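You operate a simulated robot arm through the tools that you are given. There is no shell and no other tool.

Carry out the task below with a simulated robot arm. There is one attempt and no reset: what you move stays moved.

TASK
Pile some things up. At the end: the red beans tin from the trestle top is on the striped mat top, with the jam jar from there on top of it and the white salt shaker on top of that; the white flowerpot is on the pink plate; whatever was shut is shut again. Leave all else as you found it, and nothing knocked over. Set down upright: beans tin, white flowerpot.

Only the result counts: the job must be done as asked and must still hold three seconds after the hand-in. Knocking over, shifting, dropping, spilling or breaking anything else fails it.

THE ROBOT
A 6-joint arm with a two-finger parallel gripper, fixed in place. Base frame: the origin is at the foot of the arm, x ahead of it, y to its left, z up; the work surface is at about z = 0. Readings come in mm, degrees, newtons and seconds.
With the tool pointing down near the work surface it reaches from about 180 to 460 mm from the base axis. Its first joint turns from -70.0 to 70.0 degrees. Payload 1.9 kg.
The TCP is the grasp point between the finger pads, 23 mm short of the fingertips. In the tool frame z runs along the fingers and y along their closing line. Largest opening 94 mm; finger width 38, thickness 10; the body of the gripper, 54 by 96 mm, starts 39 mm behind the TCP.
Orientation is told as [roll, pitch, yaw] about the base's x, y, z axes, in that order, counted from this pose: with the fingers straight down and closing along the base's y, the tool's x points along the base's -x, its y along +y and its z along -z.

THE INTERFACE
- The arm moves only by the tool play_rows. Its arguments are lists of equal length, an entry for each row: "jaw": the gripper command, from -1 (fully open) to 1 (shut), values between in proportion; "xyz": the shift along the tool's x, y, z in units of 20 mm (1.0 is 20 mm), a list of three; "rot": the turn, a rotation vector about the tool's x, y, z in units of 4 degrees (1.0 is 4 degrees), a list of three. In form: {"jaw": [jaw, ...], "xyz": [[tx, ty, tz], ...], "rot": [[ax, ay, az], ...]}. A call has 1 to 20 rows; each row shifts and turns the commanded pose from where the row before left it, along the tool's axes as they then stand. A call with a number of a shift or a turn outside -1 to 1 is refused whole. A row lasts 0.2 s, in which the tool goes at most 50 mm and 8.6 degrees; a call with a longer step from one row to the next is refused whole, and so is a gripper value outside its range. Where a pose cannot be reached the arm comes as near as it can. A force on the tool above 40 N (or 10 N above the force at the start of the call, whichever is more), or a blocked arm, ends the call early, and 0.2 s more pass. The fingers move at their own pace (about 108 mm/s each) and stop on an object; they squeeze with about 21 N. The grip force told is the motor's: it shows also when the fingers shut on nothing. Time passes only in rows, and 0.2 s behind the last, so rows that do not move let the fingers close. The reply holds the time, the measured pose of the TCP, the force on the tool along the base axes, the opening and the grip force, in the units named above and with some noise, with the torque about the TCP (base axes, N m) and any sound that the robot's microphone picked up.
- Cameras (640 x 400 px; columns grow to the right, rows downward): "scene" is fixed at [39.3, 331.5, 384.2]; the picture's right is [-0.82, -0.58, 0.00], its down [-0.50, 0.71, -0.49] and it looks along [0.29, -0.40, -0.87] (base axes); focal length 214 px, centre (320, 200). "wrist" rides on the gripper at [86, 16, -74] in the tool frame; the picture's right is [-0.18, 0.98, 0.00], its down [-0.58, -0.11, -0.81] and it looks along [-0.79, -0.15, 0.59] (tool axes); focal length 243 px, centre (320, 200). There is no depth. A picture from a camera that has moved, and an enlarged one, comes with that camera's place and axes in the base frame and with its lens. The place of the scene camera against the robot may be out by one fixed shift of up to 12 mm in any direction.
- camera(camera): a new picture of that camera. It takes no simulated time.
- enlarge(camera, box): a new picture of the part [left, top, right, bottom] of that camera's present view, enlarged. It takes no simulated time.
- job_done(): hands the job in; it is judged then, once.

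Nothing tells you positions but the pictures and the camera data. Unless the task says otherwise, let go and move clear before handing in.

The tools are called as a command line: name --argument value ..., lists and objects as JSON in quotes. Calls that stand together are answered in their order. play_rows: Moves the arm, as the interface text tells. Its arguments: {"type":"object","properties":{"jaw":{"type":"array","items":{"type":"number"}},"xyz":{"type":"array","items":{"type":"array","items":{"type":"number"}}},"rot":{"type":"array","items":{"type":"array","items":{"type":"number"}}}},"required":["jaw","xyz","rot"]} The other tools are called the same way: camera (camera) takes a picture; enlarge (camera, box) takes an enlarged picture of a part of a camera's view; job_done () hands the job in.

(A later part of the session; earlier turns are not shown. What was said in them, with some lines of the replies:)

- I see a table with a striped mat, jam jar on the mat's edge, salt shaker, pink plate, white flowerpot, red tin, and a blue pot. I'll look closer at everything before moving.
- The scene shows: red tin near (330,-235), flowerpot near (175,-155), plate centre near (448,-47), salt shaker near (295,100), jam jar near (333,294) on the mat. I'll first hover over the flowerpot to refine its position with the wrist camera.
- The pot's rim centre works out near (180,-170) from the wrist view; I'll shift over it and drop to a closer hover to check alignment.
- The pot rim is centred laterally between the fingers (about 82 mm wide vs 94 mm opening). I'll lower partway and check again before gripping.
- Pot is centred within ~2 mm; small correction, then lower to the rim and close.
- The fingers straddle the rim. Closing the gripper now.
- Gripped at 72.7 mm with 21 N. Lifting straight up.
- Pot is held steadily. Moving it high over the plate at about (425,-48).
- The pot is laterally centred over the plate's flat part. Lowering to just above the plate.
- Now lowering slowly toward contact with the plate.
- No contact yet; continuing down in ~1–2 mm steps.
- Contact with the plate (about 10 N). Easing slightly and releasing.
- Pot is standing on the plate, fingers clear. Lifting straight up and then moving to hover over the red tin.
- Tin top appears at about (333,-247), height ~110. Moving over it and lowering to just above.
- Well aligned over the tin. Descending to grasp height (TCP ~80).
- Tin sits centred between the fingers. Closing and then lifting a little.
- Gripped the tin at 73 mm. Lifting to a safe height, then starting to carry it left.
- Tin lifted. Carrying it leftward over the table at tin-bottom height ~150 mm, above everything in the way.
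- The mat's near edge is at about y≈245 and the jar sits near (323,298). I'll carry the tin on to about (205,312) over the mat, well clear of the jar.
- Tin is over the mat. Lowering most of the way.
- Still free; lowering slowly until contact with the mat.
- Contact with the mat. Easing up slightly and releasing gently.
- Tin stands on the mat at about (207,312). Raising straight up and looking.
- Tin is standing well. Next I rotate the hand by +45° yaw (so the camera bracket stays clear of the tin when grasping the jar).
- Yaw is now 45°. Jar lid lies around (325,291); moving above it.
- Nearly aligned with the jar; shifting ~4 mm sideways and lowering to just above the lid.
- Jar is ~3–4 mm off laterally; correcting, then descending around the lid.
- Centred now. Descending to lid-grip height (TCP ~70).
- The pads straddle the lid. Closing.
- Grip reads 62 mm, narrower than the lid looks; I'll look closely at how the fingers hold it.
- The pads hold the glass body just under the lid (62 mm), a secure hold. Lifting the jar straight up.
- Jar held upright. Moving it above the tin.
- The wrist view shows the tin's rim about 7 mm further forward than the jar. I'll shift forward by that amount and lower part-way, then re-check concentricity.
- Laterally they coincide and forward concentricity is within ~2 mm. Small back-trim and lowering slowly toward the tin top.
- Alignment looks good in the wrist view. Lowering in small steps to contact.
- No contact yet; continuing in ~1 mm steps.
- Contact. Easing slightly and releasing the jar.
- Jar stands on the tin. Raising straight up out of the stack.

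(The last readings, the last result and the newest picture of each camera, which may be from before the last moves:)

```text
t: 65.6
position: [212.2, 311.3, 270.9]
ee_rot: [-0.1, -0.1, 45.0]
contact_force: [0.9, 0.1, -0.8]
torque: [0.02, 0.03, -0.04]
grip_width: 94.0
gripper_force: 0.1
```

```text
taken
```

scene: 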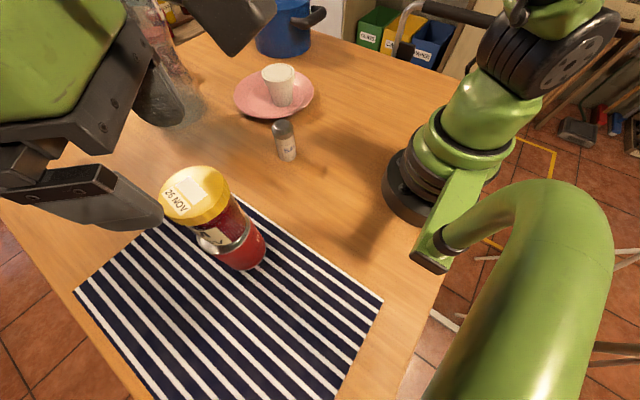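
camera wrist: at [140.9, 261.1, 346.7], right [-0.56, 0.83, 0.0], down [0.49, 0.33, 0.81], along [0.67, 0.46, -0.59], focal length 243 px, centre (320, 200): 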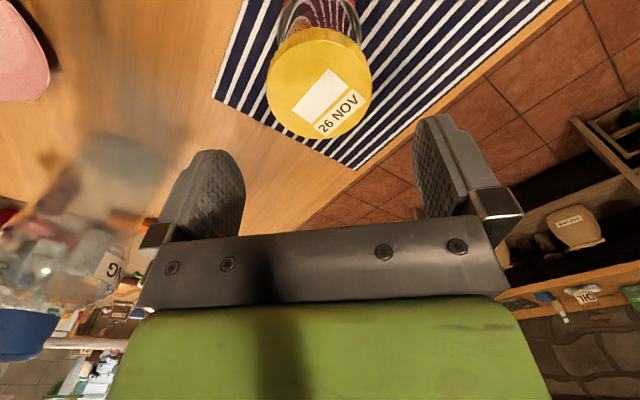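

enlarge --camera "scene" --box '[130, 150, 290, 280]'

enlarge --camera "wrist" --box '[220, 0, 420, 150]'

enlarge --camera "scene" --box '[240, 90, 340, 180]'

```text
3.08 times, centred on (210, 215) of scene
camera zoom: at [39.3, 331.5, 384.2], right [-0.82, -0.58, 0.0], down [-0.5, 0.71, -0.49], along [0.29, -0.4, -0.87], focal length 660 px, centre (658, 154)
```

zoom: 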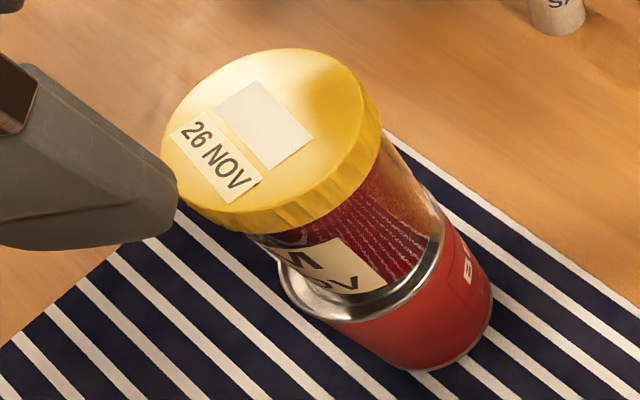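

```text
2.67 times, centred on (320, 75) of wrist
camera zoom: at [140.9, 261.1, 346.7], right [-0.56, 0.83, 0.0], down [0.49, 0.33, 0.81], along [0.67, 0.46, -0.59], focal length 647 px, centre (320, 533)
```

zoom: 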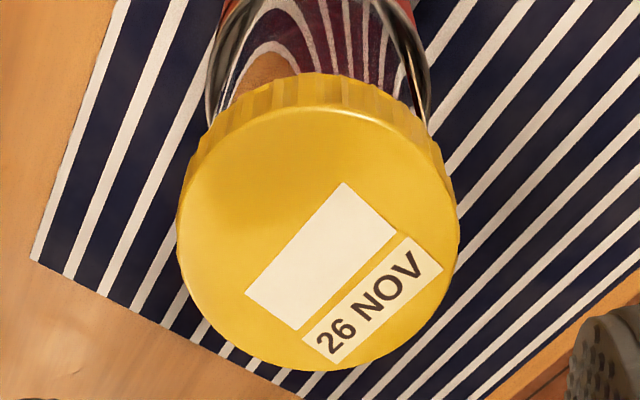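

```text
4.44 times, centred on (290, 135) of scene
camera zoom: at [39.3, 331.5, 384.2], right [-0.82, -0.58, 0.0], down [-0.5, 0.71, -0.49], along [0.29, -0.4, -0.87], focal length 953 px, centre (453, 489)
```

zoom: 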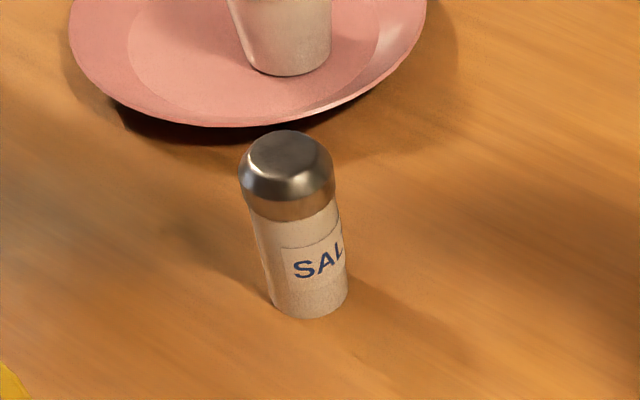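

Tower so far is stable (tin + jar). Next: the salt shaker near (301,92). Moving there at height with the same yaw.

play_rows --jaw '[-1, -1, -1, -1, -1, -1, -1, -1, -1, -1, -1, -1, -1, -1, -1, -1, -1]' --xyz '[[0.384, -0.908, 0], [0.384, -0.908, 0], [0.384, -0.908, 0], [0.384, -0.908, 0], [0.384, -0.908, 0], [0.384, -0.908, 0], [0.384, -0.908, 0], [0.384, -0.908, 0], [0.384, -0.908, 0], [0.384, -0.908, 0], [0.384, -0.908, 0], [0.384, -0.908, 0], [0, 0, 0.9], [0, 0, 0.9], [0, 0, 0.9], [0, 0, 0.9], [0, 0, 0]]' --rot '[[0, 0, 0], [0, 0, 0], [0, 0, 0], [0, 0, 0], [0, 0, 0], [0, 0, 0], [0, 0, 0], [0, 0, 0], [0, 0, 0], [0, 0, 0], [0, 0, 0], [0, 0, 0], [0, 0, 0], [0, 0, 0], [0, 0, 0], [0, 0, 0], [0, 0, 0]]'

camera --camera "wrist"

camera --camera "scene"

```text
t: 69.2
position: [301.4, 92.9, 198.8]
ee_rot: [0.0, 0.0, 44.9]
contact_force: [0.2, 1.0, -0.3]
torque: [0.0, -0.04, 0.0]
grip_width: 93.8
gripper_force: 0.0
```

```text
taken
camera wrist: at [230.0, 43.2, 274.9], right [-0.56, 0.83, 0.0], down [0.49, 0.33, 0.81], along [0.67, 0.46, -0.59], focal length 243 px, centre (320, 200)
```

wrist: 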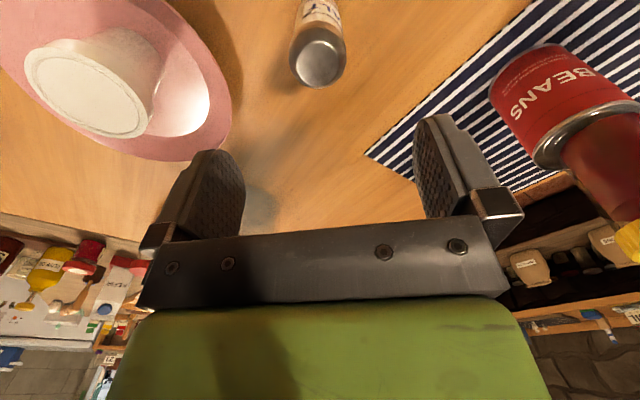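

```text
taken
```

scene: 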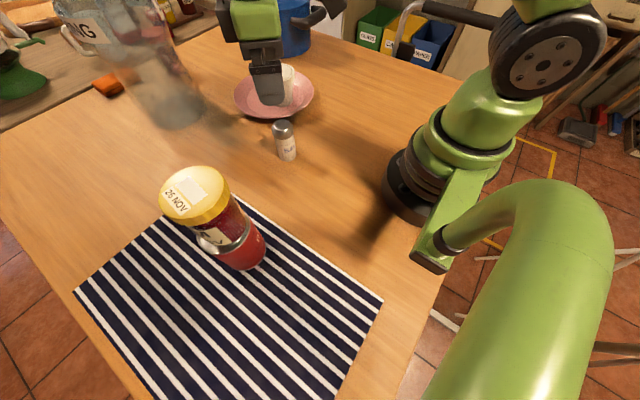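

enlarge --camera "wrist" --box '[240, 0, 400, 100]'

```text
4.00 times, centred on (320, 50) of wrist
camera zoom: at [230.0, 43.2, 274.9], right [-0.56, 0.83, 0.0], down [0.49, 0.33, 0.81], along [0.67, 0.46, -0.59], focal length 970 px, centre (320, 800)
```

zoom: 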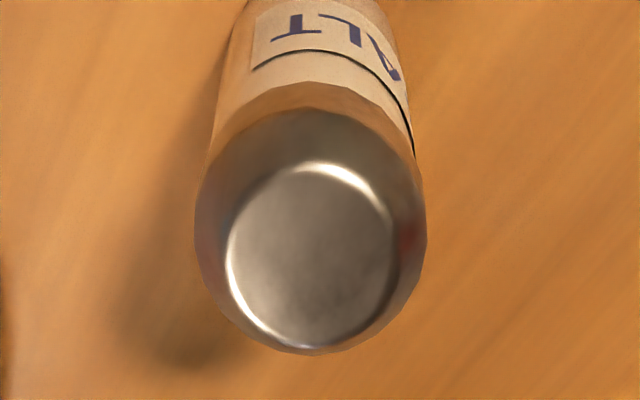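

Shaker is nearly centred; trimming 1.7 mm and lowering.

play_rows --jaw '[-1, -1, -1, -1, -1, -1]' --xyz '[[0, -0.085, 0.5], [0, 0, 0.9], [0, 0, 0.9], [0, 0, 0.9], [0, 0, 0.6], [0, 0, 0]]' --rot '[[0, 0, 0], [0, 0, 0], [0, 0, 0], [0, 0, 0], [0, 0, 0], [0, 0, 0]]'

camera --camera "wrist"

```text
t: 70.6
position: [302.0, 89.7, 122.5]
ee_rot: [0.0, 0.0, 45.0]
contact_force: [0.9, -0.2, -0.1]
torque: [0.0, -0.03, -0.01]
grip_width: 94.0
gripper_force: 0.0
```

```text
taken
camera wrist: at [230.3, 40.6, 198.6], right [-0.56, 0.83, 0.0], down [0.49, 0.33, 0.81], along [0.67, 0.46, -0.59], focal length 243 px, centre (320, 200)
```

wrist: 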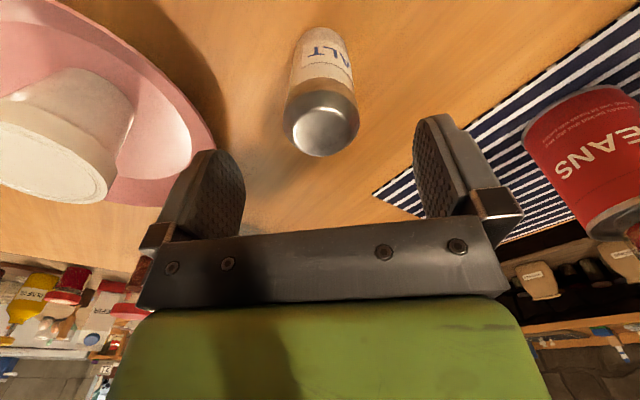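

Well centred. Descending to grasp height.

play_rows --jaw '[-1, -1, -1, -1, -1, -1]' --xyz '[[0, -0.02, 0.7], [0, 0, 0.8], [0, 0, 0.8], [0, 0, 0.6], [0, 0, 0.3], [0, 0, 0]]' --rot '[[0, 0, 0], [0, 0, 0], [0, 0, 0], [0, 0, 0], [0, 0, 0], [0, 0, 0]]'

camera --camera "wrist"

enlarge --camera "scene" --box '[210, 50, 370, 190]'

```text
t: 72.0
position: [301.9, 90.7, 57.5]
ee_rot: [0.0, 0.0, 45.0]
contact_force: [-0.7, -0.4, -0.9]
torque: [-0.01, 0.0, 0.02]
grip_width: 94.2
gripper_force: 0.1
```

```text
taken
camera wrist: at [230.6, 41.1, 133.9], right [-0.56, 0.83, 0.0], down [0.49, 0.33, 0.81], along [0.67, 0.46, -0.59], focal length 243 px, centre (320, 200)
```

wrist: 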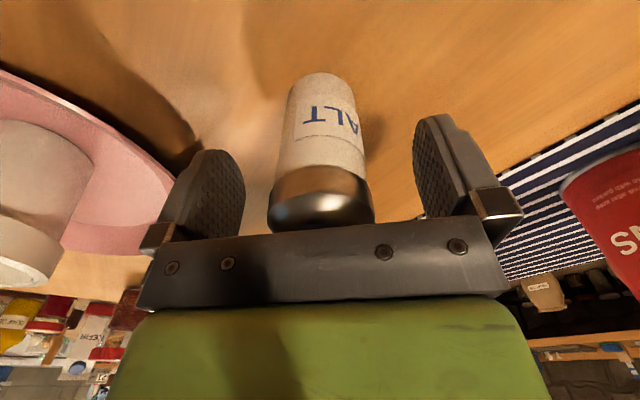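

```text
2.86 times, centred on (290, 120) of scene
camera zoom: at [39.3, 331.5, 384.2], right [-0.82, -0.58, 0.0], down [-0.5, 0.71, -0.49], along [0.29, -0.4, -0.87], focal length 613 px, centre (406, 429)
```

zoom: 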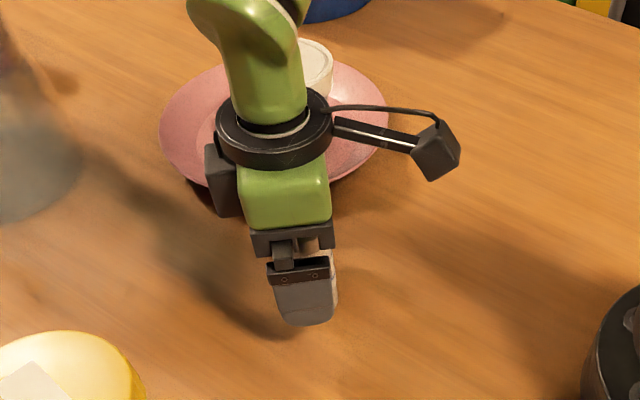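

Closing on the shaker.

play_rows --jaw '[-0.4, 0.0, 0.5, 1, 1, 1]' --xyz '[[0, 0, 0], [0, 0, 0], [0, 0, 0], [0, 0, 0], [0, 0, 0], [0, 0, 0]]' --rot '[[0, 0, 0], [0, 0, 0], [0, 0, 0], [0, 0, 0], [0, 0, 0], [0, 0, 0]]'

enlarge --camera "wrist" --box '[200, 50, 440, 250]'

```text
t: 73.4
position: [302.2, 90.8, 57.3]
ee_rot: [-0.1, 0.0, 45.1]
contact_force: [-1.1, 0.0, 3.8]
torque: [-0.08, 0.02, -0.03]
grip_width: 41.0
gripper_force: 21.2
```

```text
2.00 times, centred on (320, 150) of wrist
camera zoom: at [230.6, 41.1, 134.0], right [-0.56, 0.83, 0.0], down [0.49, 0.33, 0.81], along [0.67, 0.46, -0.59], focal length 485 px, centre (320, 300)
```

zoom: 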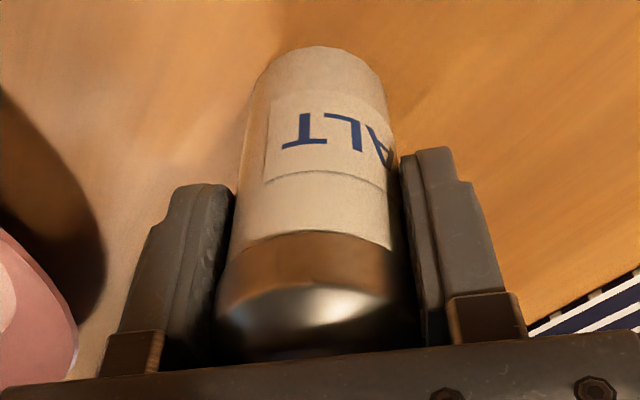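

Shaker gripped at 41 mm. Lifting it straight up high enough to clear the tower.

play_rows --jaw '[1, 1, 1, 1, 1, 1, 1, 1, 1, 1, 1, 1, 1, 1, 1, 1]' --xyz '[[0, 0, -0.2], [0, 0, -0.5], [0, 0, -0.9], [0, 0, -0.9], [0, 0, -0.9], [0, 0, -0.9], [0, 0, -0.9], [0, 0, -0.9], [0, 0, -0.9], [0, 0, -0.9], [0, 0, -0.9], [0, 0, -0.9], [0, 0, -0.9], [0, 0, -0.9], [0, 0, -0.7], [0, 0, 0]]' --rot '[[0, 0, 0], [0, 0, 0], [0, 0, 0], [0, 0, 0], [0, 0, 0], [0, 0, 0], [0, 0, 0], [0, 0, 0], [0, 0, 0], [0, 0, 0], [0, 0, 0], [0, 0, 0], [0, 0, 0], [0, 0, 0], [0, 0, 0], [0, 0, 0]]'

camera --camera "wrist"

camera --camera "scene"

```text
t: 76.8
position: [302.4, 90.2, 302.0]
ee_rot: [-0.1, 0.0, 45.0]
contact_force: [-0.4, 0.0, -1.0]
torque: [0.02, 0.0, 0.02]
grip_width: 41.4
gripper_force: 21.2
```

```text
taken
camera wrist: at [231.0, 40.1, 378.9], right [-0.56, 0.83, 0.0], down [0.49, 0.33, 0.81], along [0.67, 0.46, -0.59], focal length 243 px, centre (320, 200)
```

wrist: 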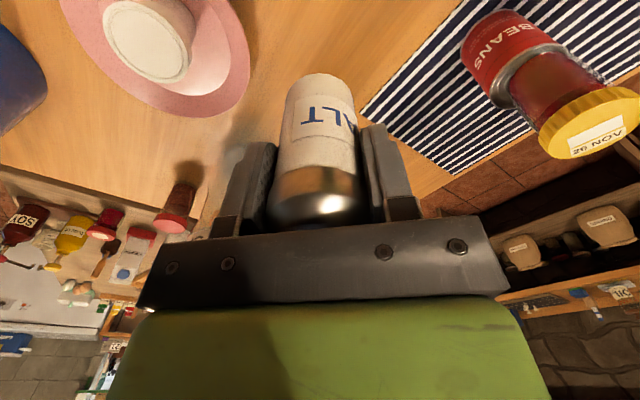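

```text
taken
```

scene: 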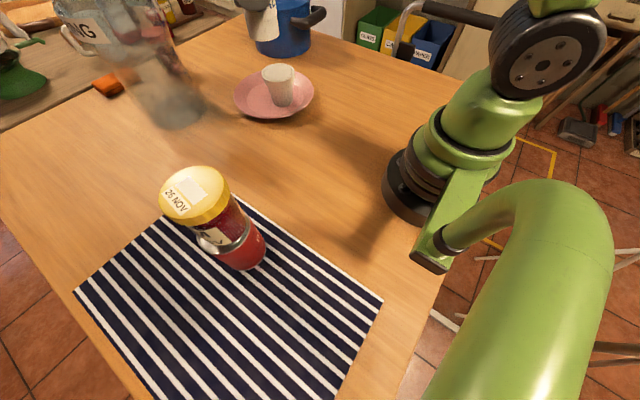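

Shaker is held. Carrying it over to above the jar lid.

play_rows --jaw '[1, 1, 1, 1, 1, 1, 1, 1, 1, 1, 1, 1, 1, 1]' --xyz '[[-0.195, 0.46, 0], [-0.39, 0.92, 0], [-0.39, 0.92, 0], [-0.39, 0.92, 0], [-0.39, 0.92, 0], [-0.39, 0.92, 0], [-0.39, 0.92, 0], [-0.39, 0.92, 0], [-0.39, 0.92, 0], [-0.39, 0.92, 0], [-0.39, 0.92, 0], [-0.39, 0.92, 0], [-0.155, 0.37, 0], [0, 0, 0]]' --rot '[[0, 0, 0], [0, 0, 0], [0, 0, 0], [0, 0, 0], [0, 0, 0], [0, 0, 0], [0, 0, 0], [0, 0, 0], [0, 0, 0], [0, 0, 0], [0, 0, 0], [0, 0, 0], [0, 0, 0], [0, 0, 0]]'

camera --camera "wrist"

enlarge --camera "wrist" --box '[240, 0, 400, 100]'

camera --camera "scene"

```text
t: 79.8
position: [216.1, 312.1, 302.3]
ee_rot: [0.0, -0.1, 45.0]
contact_force: [-1.4, 0.3, -1.0]
torque: [-0.02, 0.0, -0.02]
grip_width: 41.4
gripper_force: 20.9
```

```text
taken
camera wrist: at [142.7, 261.9, 378.6], right [-0.56, 0.83, 0.0], down [0.49, 0.33, 0.81], along [0.67, 0.46, -0.59], focal length 243 px, centre (320, 200)
```

wrist: 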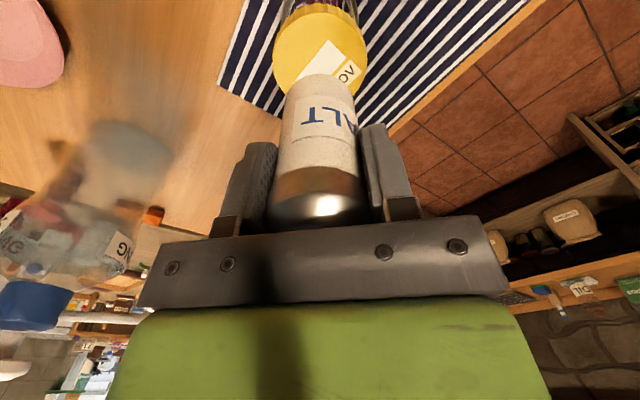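

```text
4.00 times, centred on (320, 50) of wrist
camera zoom: at [142.7, 261.9, 378.6], right [-0.56, 0.83, 0.0], down [0.49, 0.33, 0.81], along [0.67, 0.46, -0.59], focal length 970 px, centre (320, 800)
```

zoom: 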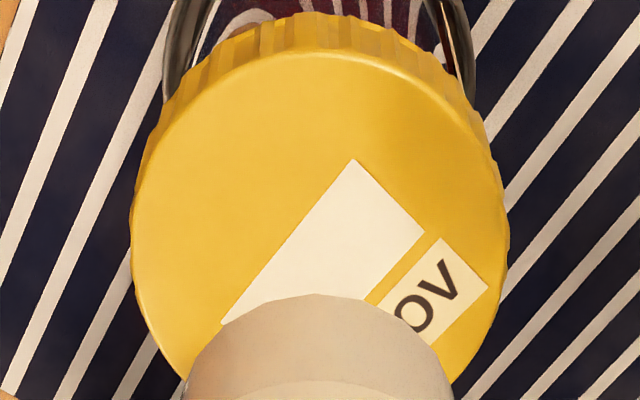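

```text
taken
```

scene: 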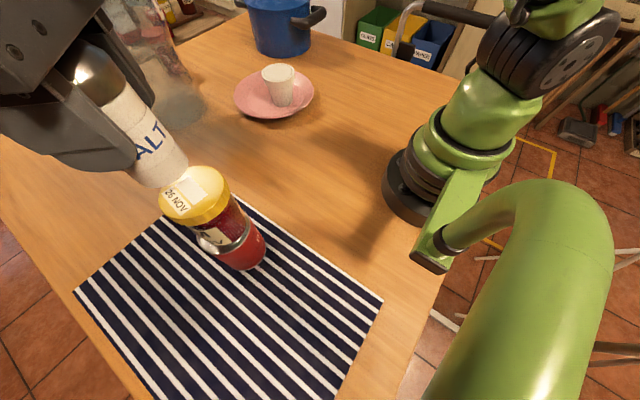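

Shaker is concentric with the lid in the wrist view. Lowering part-way.

play_rows --jaw '[1, 1, 1, 1]' --xyz '[[0, 0, 0.5], [0, 0, 0.5], [0, 0, 0.4], [0, 0, 0]]' --rot '[[0, 0, 0], [0, 0, 0], [0, 0, 0], [0, 0, 0]]'

enlarge --camera "wrist" --box '[240, 0, 400, 100]'

camera --camera "scene"

```text
t: 80.8
position: [214.8, 311.4, 274.0]
ee_rot: [0.0, 0.0, 45.0]
contact_force: [-0.1, 0.9, -0.8]
torque: [0.01, 0.02, 0.0]
grip_width: 41.4
gripper_force: 20.9
```

```text
4.00 times, centred on (320, 50) of wrist
camera zoom: at [142.9, 260.8, 350.1], right [-0.56, 0.83, 0.0], down [0.49, 0.33, 0.81], along [0.67, 0.46, -0.59], focal length 970 px, centre (320, 800)
```

zoom: 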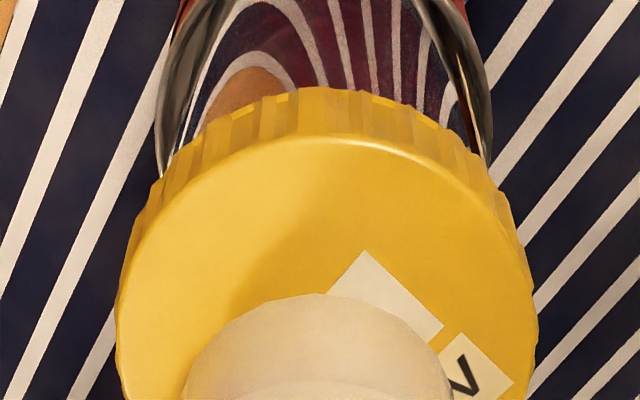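

```text
taken
```

scene: 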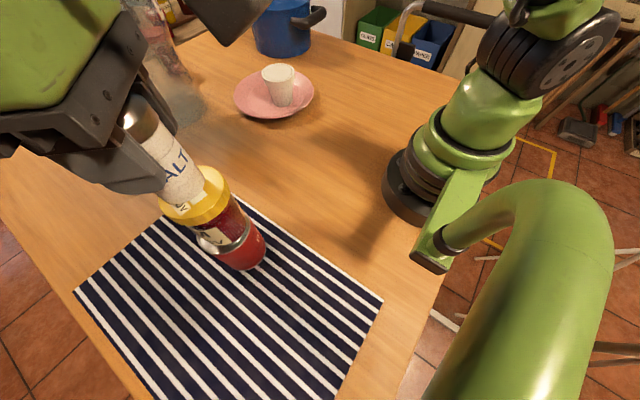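

play_rows --jaw '[1, 1, 1, 1]' --xyz '[[0, 0.04, 0.15], [0, 0, 0.15], [0, 0, 0.1], [0, 0, 0]]' --rot '[[0, 0, 0], [0, 0, 0], [0, 0, 0], [0, 0, 0]]'

enlarge --camera "wrist" --box '[240, 0, 400, 100]'

enlarge --camera "scene" --box '[110, 110, 270, 250]'

```text
t: 81.8
position: [215.1, 311.5, 266.9]
ee_rot: [0.0, -0.2, 45.0]
contact_force: [-1.7, -2.2, 12.3]
torque: [-0.2, 0.16, -0.02]
grip_width: 41.1
gripper_force: 20.7
```

```text
4.00 times, centred on (320, 50) of wrist
camera zoom: at [142.0, 262.1, 342.7], right [-0.56, 0.83, 0.0], down [0.49, 0.33, 0.81], along [0.67, 0.46, -0.59], focal length 970 px, centre (320, 800)
```

zoom: 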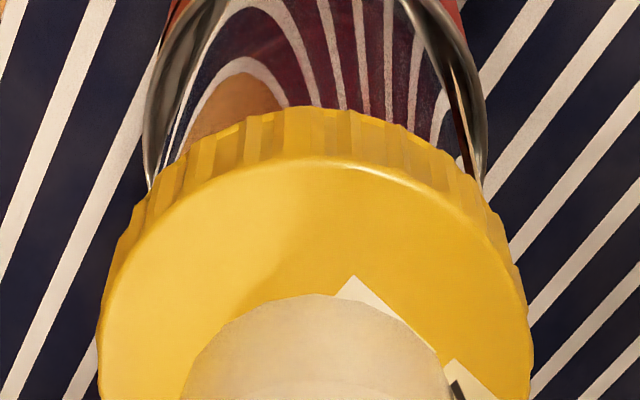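

```text
2.86 times, centred on (190, 180) of scene
camera zoom: at [39.2, 331.5, 384.2], right [-0.82, -0.58, 0.0], down [-0.5, 0.71, -0.49], along [0.29, -0.4, -0.87], focal length 613 px, centre (691, 257)
```

zoom: 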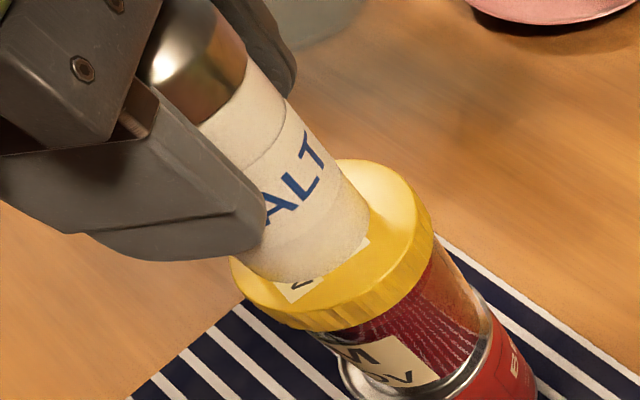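

The shaker touched the lid but both cameras show it ~6 mm off-centre (too far forward). I'll lift 5 mm, shift back 6 mm, and set it down again.

play_rows --jaw '[1, 1, 1, 1, 1]' --xyz '[[0, 0, -0.15], [0, 0, -0.15], [0.15, 0.02, 0], [0.15, 0.03, 0], [0, 0, 0]]' --rot '[[0, 0, 0], [0, 0, 0], [0, 0, 0], [0, 0, 0], [0, 0, 0]]'

enlarge --camera "wrist" --box '[240, 0, 400, 100]'

enlarge --camera "scene" --box '[110, 130, 290, 280]'

```text
t: 83.0
position: [208.6, 308.1, 271.5]
ee_rot: [0.0, 0.1, 45.0]
contact_force: [0.1, 0.0, -0.9]
torque: [0.02, -0.03, 0.0]
grip_width: 41.6
gripper_force: 20.9
```

```text
4.00 times, centred on (320, 50) of wrist
camera zoom: at [136.6, 258.5, 347.3], right [-0.56, 0.83, 0.0], down [0.49, 0.33, 0.81], along [0.67, 0.46, -0.59], focal length 970 px, centre (320, 800)
```

zoom: 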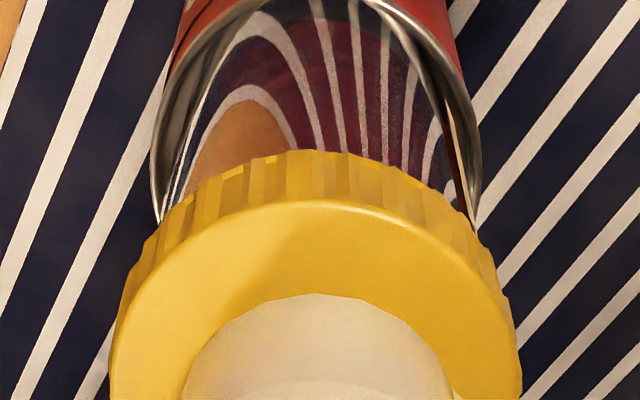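

```text
2.67 times, centred on (200, 205) of scene
camera zoom: at [39.3, 331.5, 384.2], right [-0.82, -0.58, 0.0], down [-0.5, 0.71, -0.49], along [0.29, -0.4, -0.87], focal length 572 px, centre (640, 187)
```

zoom: 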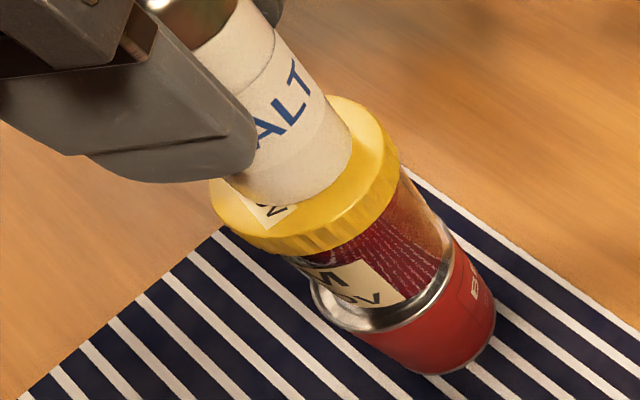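

Now concentric within ~2 mm. Lowering gently to contact.

play_rows --jaw '[1, 1, 1]' --xyz '[[0, 0, 0.12], [0, 0, 0.08], [0, 0, 0]]' --rot '[[0, 0, 0], [0, 0, 0], [0, 0, 0]]'

```text
t: 83.8
position: [208.0, 308.8, 267.8]
ee_rot: [0.0, 0.1, 45.1]
contact_force: [0.1, -0.1, -1.5]
torque: [-0.01, 0.02, -0.03]
grip_width: 41.1
gripper_force: 20.5
```

play_rows --jaw '[1, 1]' --xyz '[[0, 0, 0.05], [0, 0, 0]]' --rot '[[0, 0, 0], [0, 0, 0]]'

```text
t: 84.4
position: [208.0, 307.5, 266.6]
ee_rot: [0.1, -0.1, 44.9]
contact_force: [-1.4, 0.5, 7.5]
torque: [0.02, 0.08, -0.02]
grip_width: 41.3
gripper_force: 21.3
```

Contact (7.5 N). Easing slightly and opening slowly.

play_rows --jaw '[1, 0.1, -0.2, -0.6, -1, -1]' --xyz '[[0, 0, -0.015], [0, 0, 0], [0, 0, 0], [0, 0, 0], [0, 0, 0], [0, 0, 0]]' --rot '[[0, 0, 0], [0, 0, 0], [0, 0, 0], [0, 0, 0], [0, 0, 0], [0, 0, 0]]'

camera --camera "wrist"

enlarge --camera "scene" --box '[100, 100, 290, 280]'

```text
t: 85.8
position: [209.2, 309.0, 266.5]
ee_rot: [-0.1, 0.0, 45.0]
contact_force: [0.1, 0.2, 0.3]
torque: [-0.01, 0.01, -0.01]
grip_width: 93.9
gripper_force: 0.1
```

```text
taken
camera wrist: at [137.0, 258.2, 343.1], right [-0.56, 0.83, 0.0], down [0.49, 0.33, 0.81], along [0.67, 0.46, -0.59], focal length 243 px, centre (320, 200)
```

wrist: 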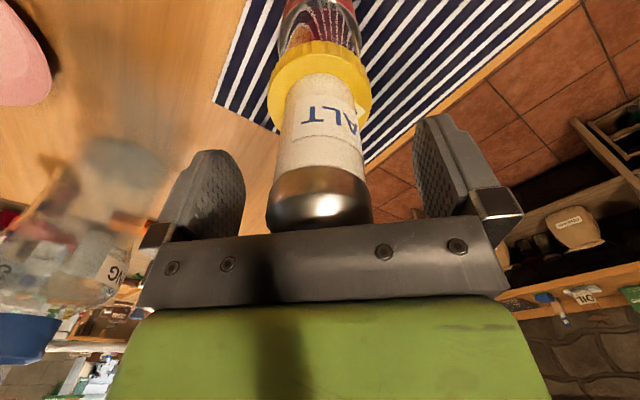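

```text
2.22 times, centred on (195, 190) of scene
camera zoom: at [39.3, 331.5, 384.2], right [-0.82, -0.58, 0.0], down [-0.5, 0.71, -0.49], along [0.29, -0.4, -0.87], focal length 477 px, centre (598, 222)
```

zoom: 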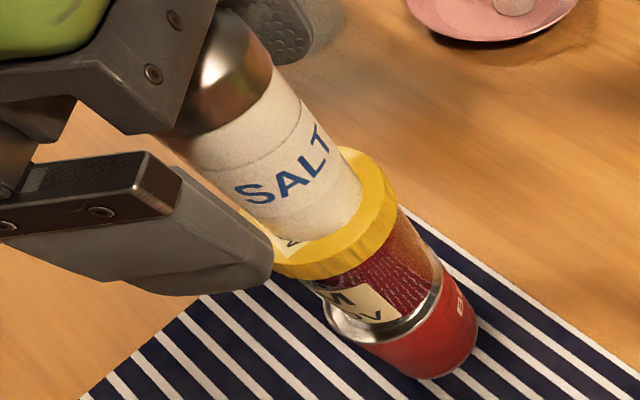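

Released; the shaker stands on the jar. Rising straight up slowly, watching that the arm holds its xy position.

play_rows --jaw '[-1, -1, -1, -1, -1]' --xyz '[[0, 0, -0.3], [0, 0, -0.5], [0, 0, -0.5], [0, 0, -0.5], [0, 0, 0]]' --rot '[[0, 0, 0], [0, 0, 0], [0, 0, 0], [0, 0, 0], [0, 0, 0]]'

camera --camera "wrist"

```text
t: 87.0
position: [208.3, 307.3, 303.5]
ee_rot: [-0.1, -0.1, 45.0]
contact_force: [-0.9, -0.2, 0.4]
torque: [0.01, 0.03, 0.02]
grip_width: 93.9
gripper_force: 0.0
```

```text
taken
camera wrist: at [136.8, 257.9, 379.3], right [-0.56, 0.83, 0.0], down [0.49, 0.33, 0.81], along [0.67, 0.46, -0.59], focal length 243 px, centre (320, 200)
```

wrist: 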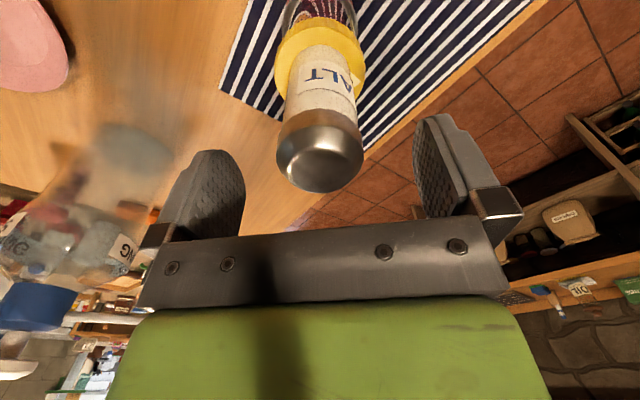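

play_rows --jaw '[-1, -1, -1, -1]' --xyz '[[0, 0, -0.4], [0, 0, -0.4], [0, 0, -0.4], [0, 0, 0]]' --rot '[[0, 0, 0], [0, 0, 0], [0, 0, 0], [0, 0, 0]]'

camera --camera "wrist"

```text
t: 88.0
position: [207.3, 308.0, 326.5]
ee_rot: [0.1, 0.0, 44.9]
contact_force: [-0.3, 0.6, -0.3]
torque: [-0.04, 0.01, 0.03]
grip_width: 94.1
gripper_force: 0.0
```

```text
taken
camera wrist: at [136.7, 258.3, 403.0], right [-0.56, 0.83, 0.0], down [0.49, 0.33, 0.81], along [0.67, 0.46, -0.59], focal length 243 px, centre (320, 200)
```

wrist: 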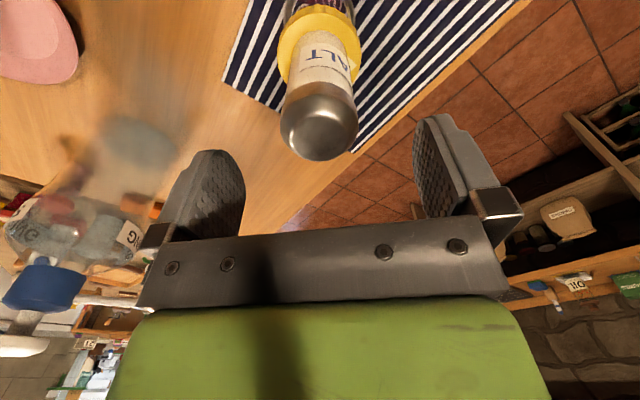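

Now retreating toward the base (along the finger plane, away from the tower) while rising a bit.

play_rows --jaw '[-1, -1, -1, -1, -1, -1, -1, -1, -1]' --xyz '[[0.1, 0, -0.4], [0.4, 0, -0.4], [0.7, 0, -0.2], [0.8, 0, -0.1], [0.8, 0, 0], [0.8, 0, 0], [0.8, -0.5, 0], [0.5, -0.8, 0], [0, 0, 0]]' --rot '[[0, 0, 0], [0, 0, 0], [0, 0, 0], [0, 0, 0], [0, 0, 0], [0, 0, 0], [0, 0, 0], [0, 0, 0], [0, 0, 0]]'

camera --camera "wrist"

camera --camera "scene"

```text
t: 90.0
position: [156.3, 220.3, 348.1]
ee_rot: [-0.1, 0.0, 45.1]
contact_force: [-0.7, 0.9, -0.7]
torque: [0.05, 0.0, -0.01]
grip_width: 93.8
gripper_force: 0.1
```

```text
taken
camera wrist: at [84.6, 170.1, 424.5], right [-0.56, 0.83, 0.0], down [0.49, 0.33, 0.81], along [0.67, 0.46, -0.59], focal length 243 px, centre (320, 200)
```

wrist: 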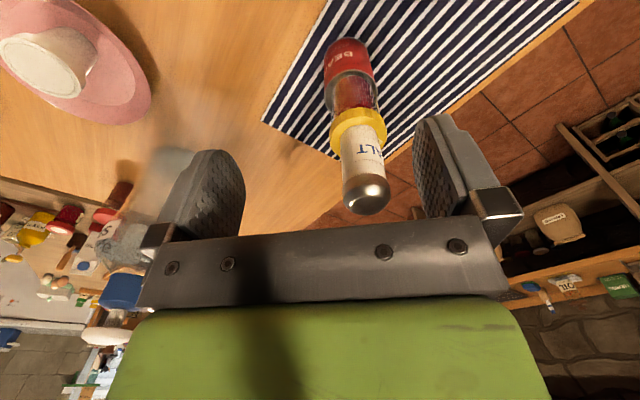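

```text
taken
```

scene: 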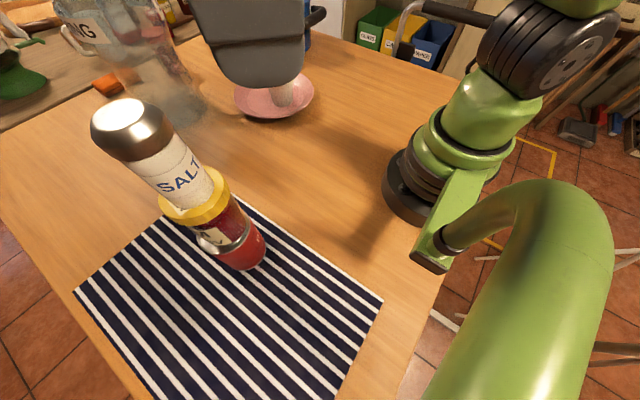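

The tower stands: tin, jar, shaker. Moving the arm further away and then checking everything closely.

play_rows --jaw '[-1, -1, -1, -1, -1, -1, -1, -1, -1, -1, -1, -1]' --xyz '[[0.495, -0.919, 0], [0.495, -0.919, 0], [0.495, -0.919, 0], [0.495, -0.919, 0], [0.495, -0.919, 0], [0.495, -0.919, 0], [0.495, -0.919, 0], [0.495, -0.919, 0], [0.495, -0.919, 0], [0.495, -0.919, 0], [0, 0, 0], [0, 0, 0]]' --rot '[[0, 0, 0], [0, 0, 0], [0, 0, 0], [0, 0, 0], [0, 0, 0], [0, 0, 0], [0, 0, 0], [0, 0, 0], [0, 0, 0], [0, 0, 0], [0, 0, 0], [0, 0, 0]]'

camera --camera "wrist"

camera --camera "scene"

enlarge --camera "scene" --box '[70, 80, 290, 290]'

enlarge --camera "scene" --box '[210, 40, 340, 140]'

```text
t: 92.6
position: [217.9, 21.2, 348.8]
ee_rot: [0.0, 0.0, 45.0]
contact_force: [-0.2, 0.2, -0.1]
torque: [-0.03, 0.01, 0.0]
grip_width: 94.3
gripper_force: 0.0
```

```text
taken
camera wrist: at [146.3, -30.0, 424.8], right [-0.56, 0.83, 0.0], down [0.49, 0.33, 0.81], along [0.67, 0.46, -0.59], focal length 243 px, centre (320, 200)
```

wrist: 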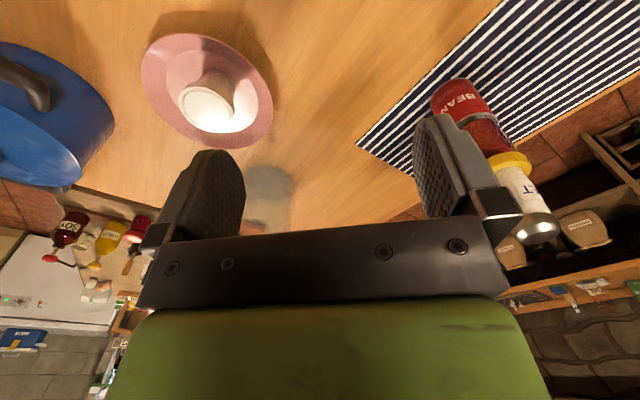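

```text
taken
```

scene: 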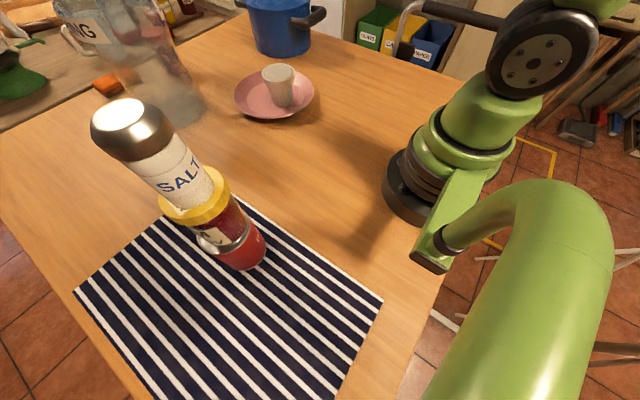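

```text
1.90 times, centred on (180, 185) of scene
camera zoom: at [39.3, 331.5, 384.2], right [-0.82, -0.58, 0.0], down [-0.5, 0.71, -0.49], along [0.29, -0.4, -0.87], focal length 408 px, centre (587, 229)
```

zoom: 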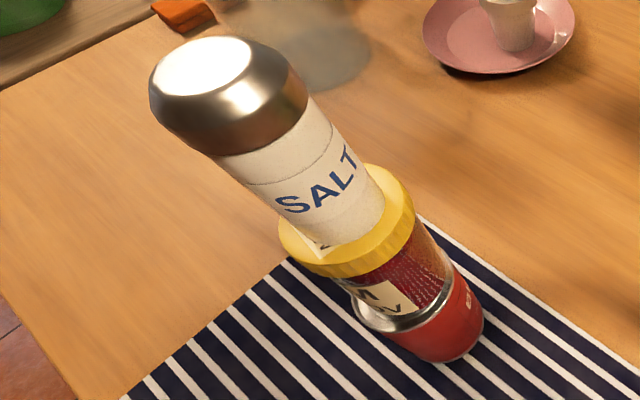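

```text
4.00 times, centred on (275, 90) of scene
camera zoom: at [39.3, 331.5, 384.2], right [-0.82, -0.58, 0.0], down [-0.5, 0.71, -0.49], along [0.29, -0.4, -0.87], focal length 858 px, centre (500, 640)
```

zoom: 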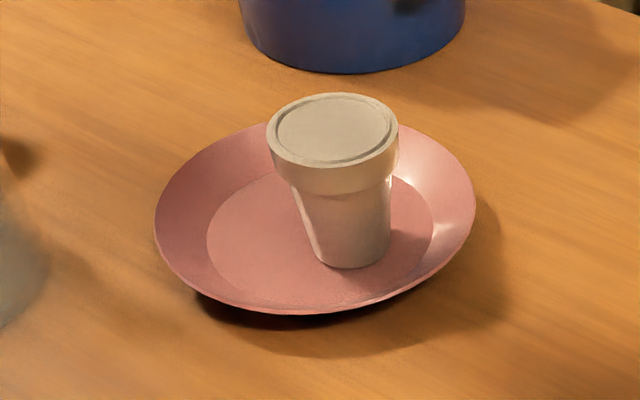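

Everything looks right. I'll idle a few seconds to confirm the tower doesn't drift, then compare.

play_rows --jaw '[-1, -1, -1, -1, -1, -1, -1, -1, -1, -1, -1, -1, -1, -1, -1, -1]' --xyz '[[0, 0, 0], [0, 0, 0], [0, 0, 0], [0, 0, 0], [0, 0, 0], [0, 0, 0], [0, 0, 0], [0, 0, 0], [0, 0, 0], [0, 0, 0], [0, 0, 0], [0, 0, 0], [0, 0, 0], [0, 0, 0], [0, 0, 0], [0, 0, 0]]' --rot '[[0, 0, 0], [0, 0, 0], [0, 0, 0], [0, 0, 0], [0, 0, 0], [0, 0, 0], [0, 0, 0], [0, 0, 0], [0, 0, 0], [0, 0, 0], [0, 0, 0], [0, 0, 0], [0, 0, 0], [0, 0, 0], [0, 0, 0], [0, 0, 0]]'

enlarge --camera "scene" --box '[70, 80, 290, 290]'

camera --camera "scene"

```text
t: 96.0
position: [218.1, 19.9, 348.4]
ee_rot: [0.0, 0.0, 45.0]
contact_force: [0.9, -0.7, 0.1]
torque: [-0.04, 0.02, 0.02]
grip_width: 94.1
gripper_force: 0.1
```

```text
1.90 times, centred on (180, 185) of scene
camera zoom: at [39.3, 331.5, 384.2], right [-0.82, -0.58, 0.0], down [-0.5, 0.71, -0.49], along [0.29, -0.4, -0.87], focal length 408 px, centre (587, 229)
```

zoom: 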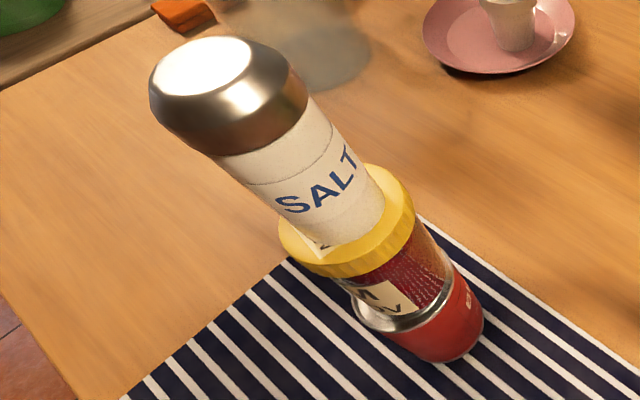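

```text
taken
```

scene: 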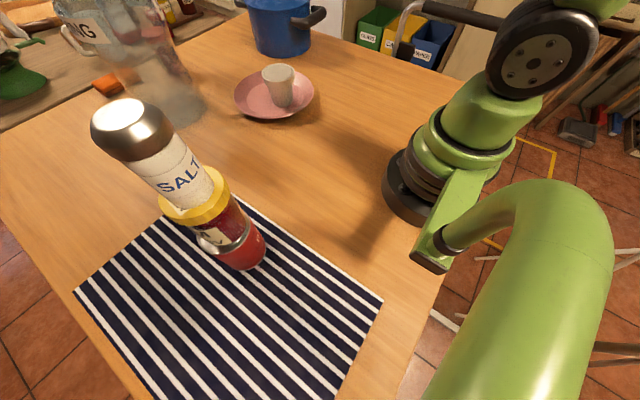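

The tower of tin, jar and shaker hasn't moved over more than three seconds. The flowerpot stands upright on the plate, nothing else has shifted, and the arm is clear. Handing in.

job_done

```text
The job is handed in.
```

The pile is built and I've handed the job in; no verdict came back. The red beans tin stands upright on the striped mat, with the jam jar on top of it and the white salt shaker on top of that. The white flowerpot stands upright on the pink plate.

- **Stability:** I left the tower alone for more than three seconds before handing in, and it did not move.
- **Alignment:** The jar and shaker are not perfectly centred. I estimate each is off by a few millimetres, and both sit fully on what is below them.
- **Everything else:** Nothing was knocked over and no other object appears to have shifted. I opened nothing, so there was nothing to shut again. The gripper is open and clear of the table.
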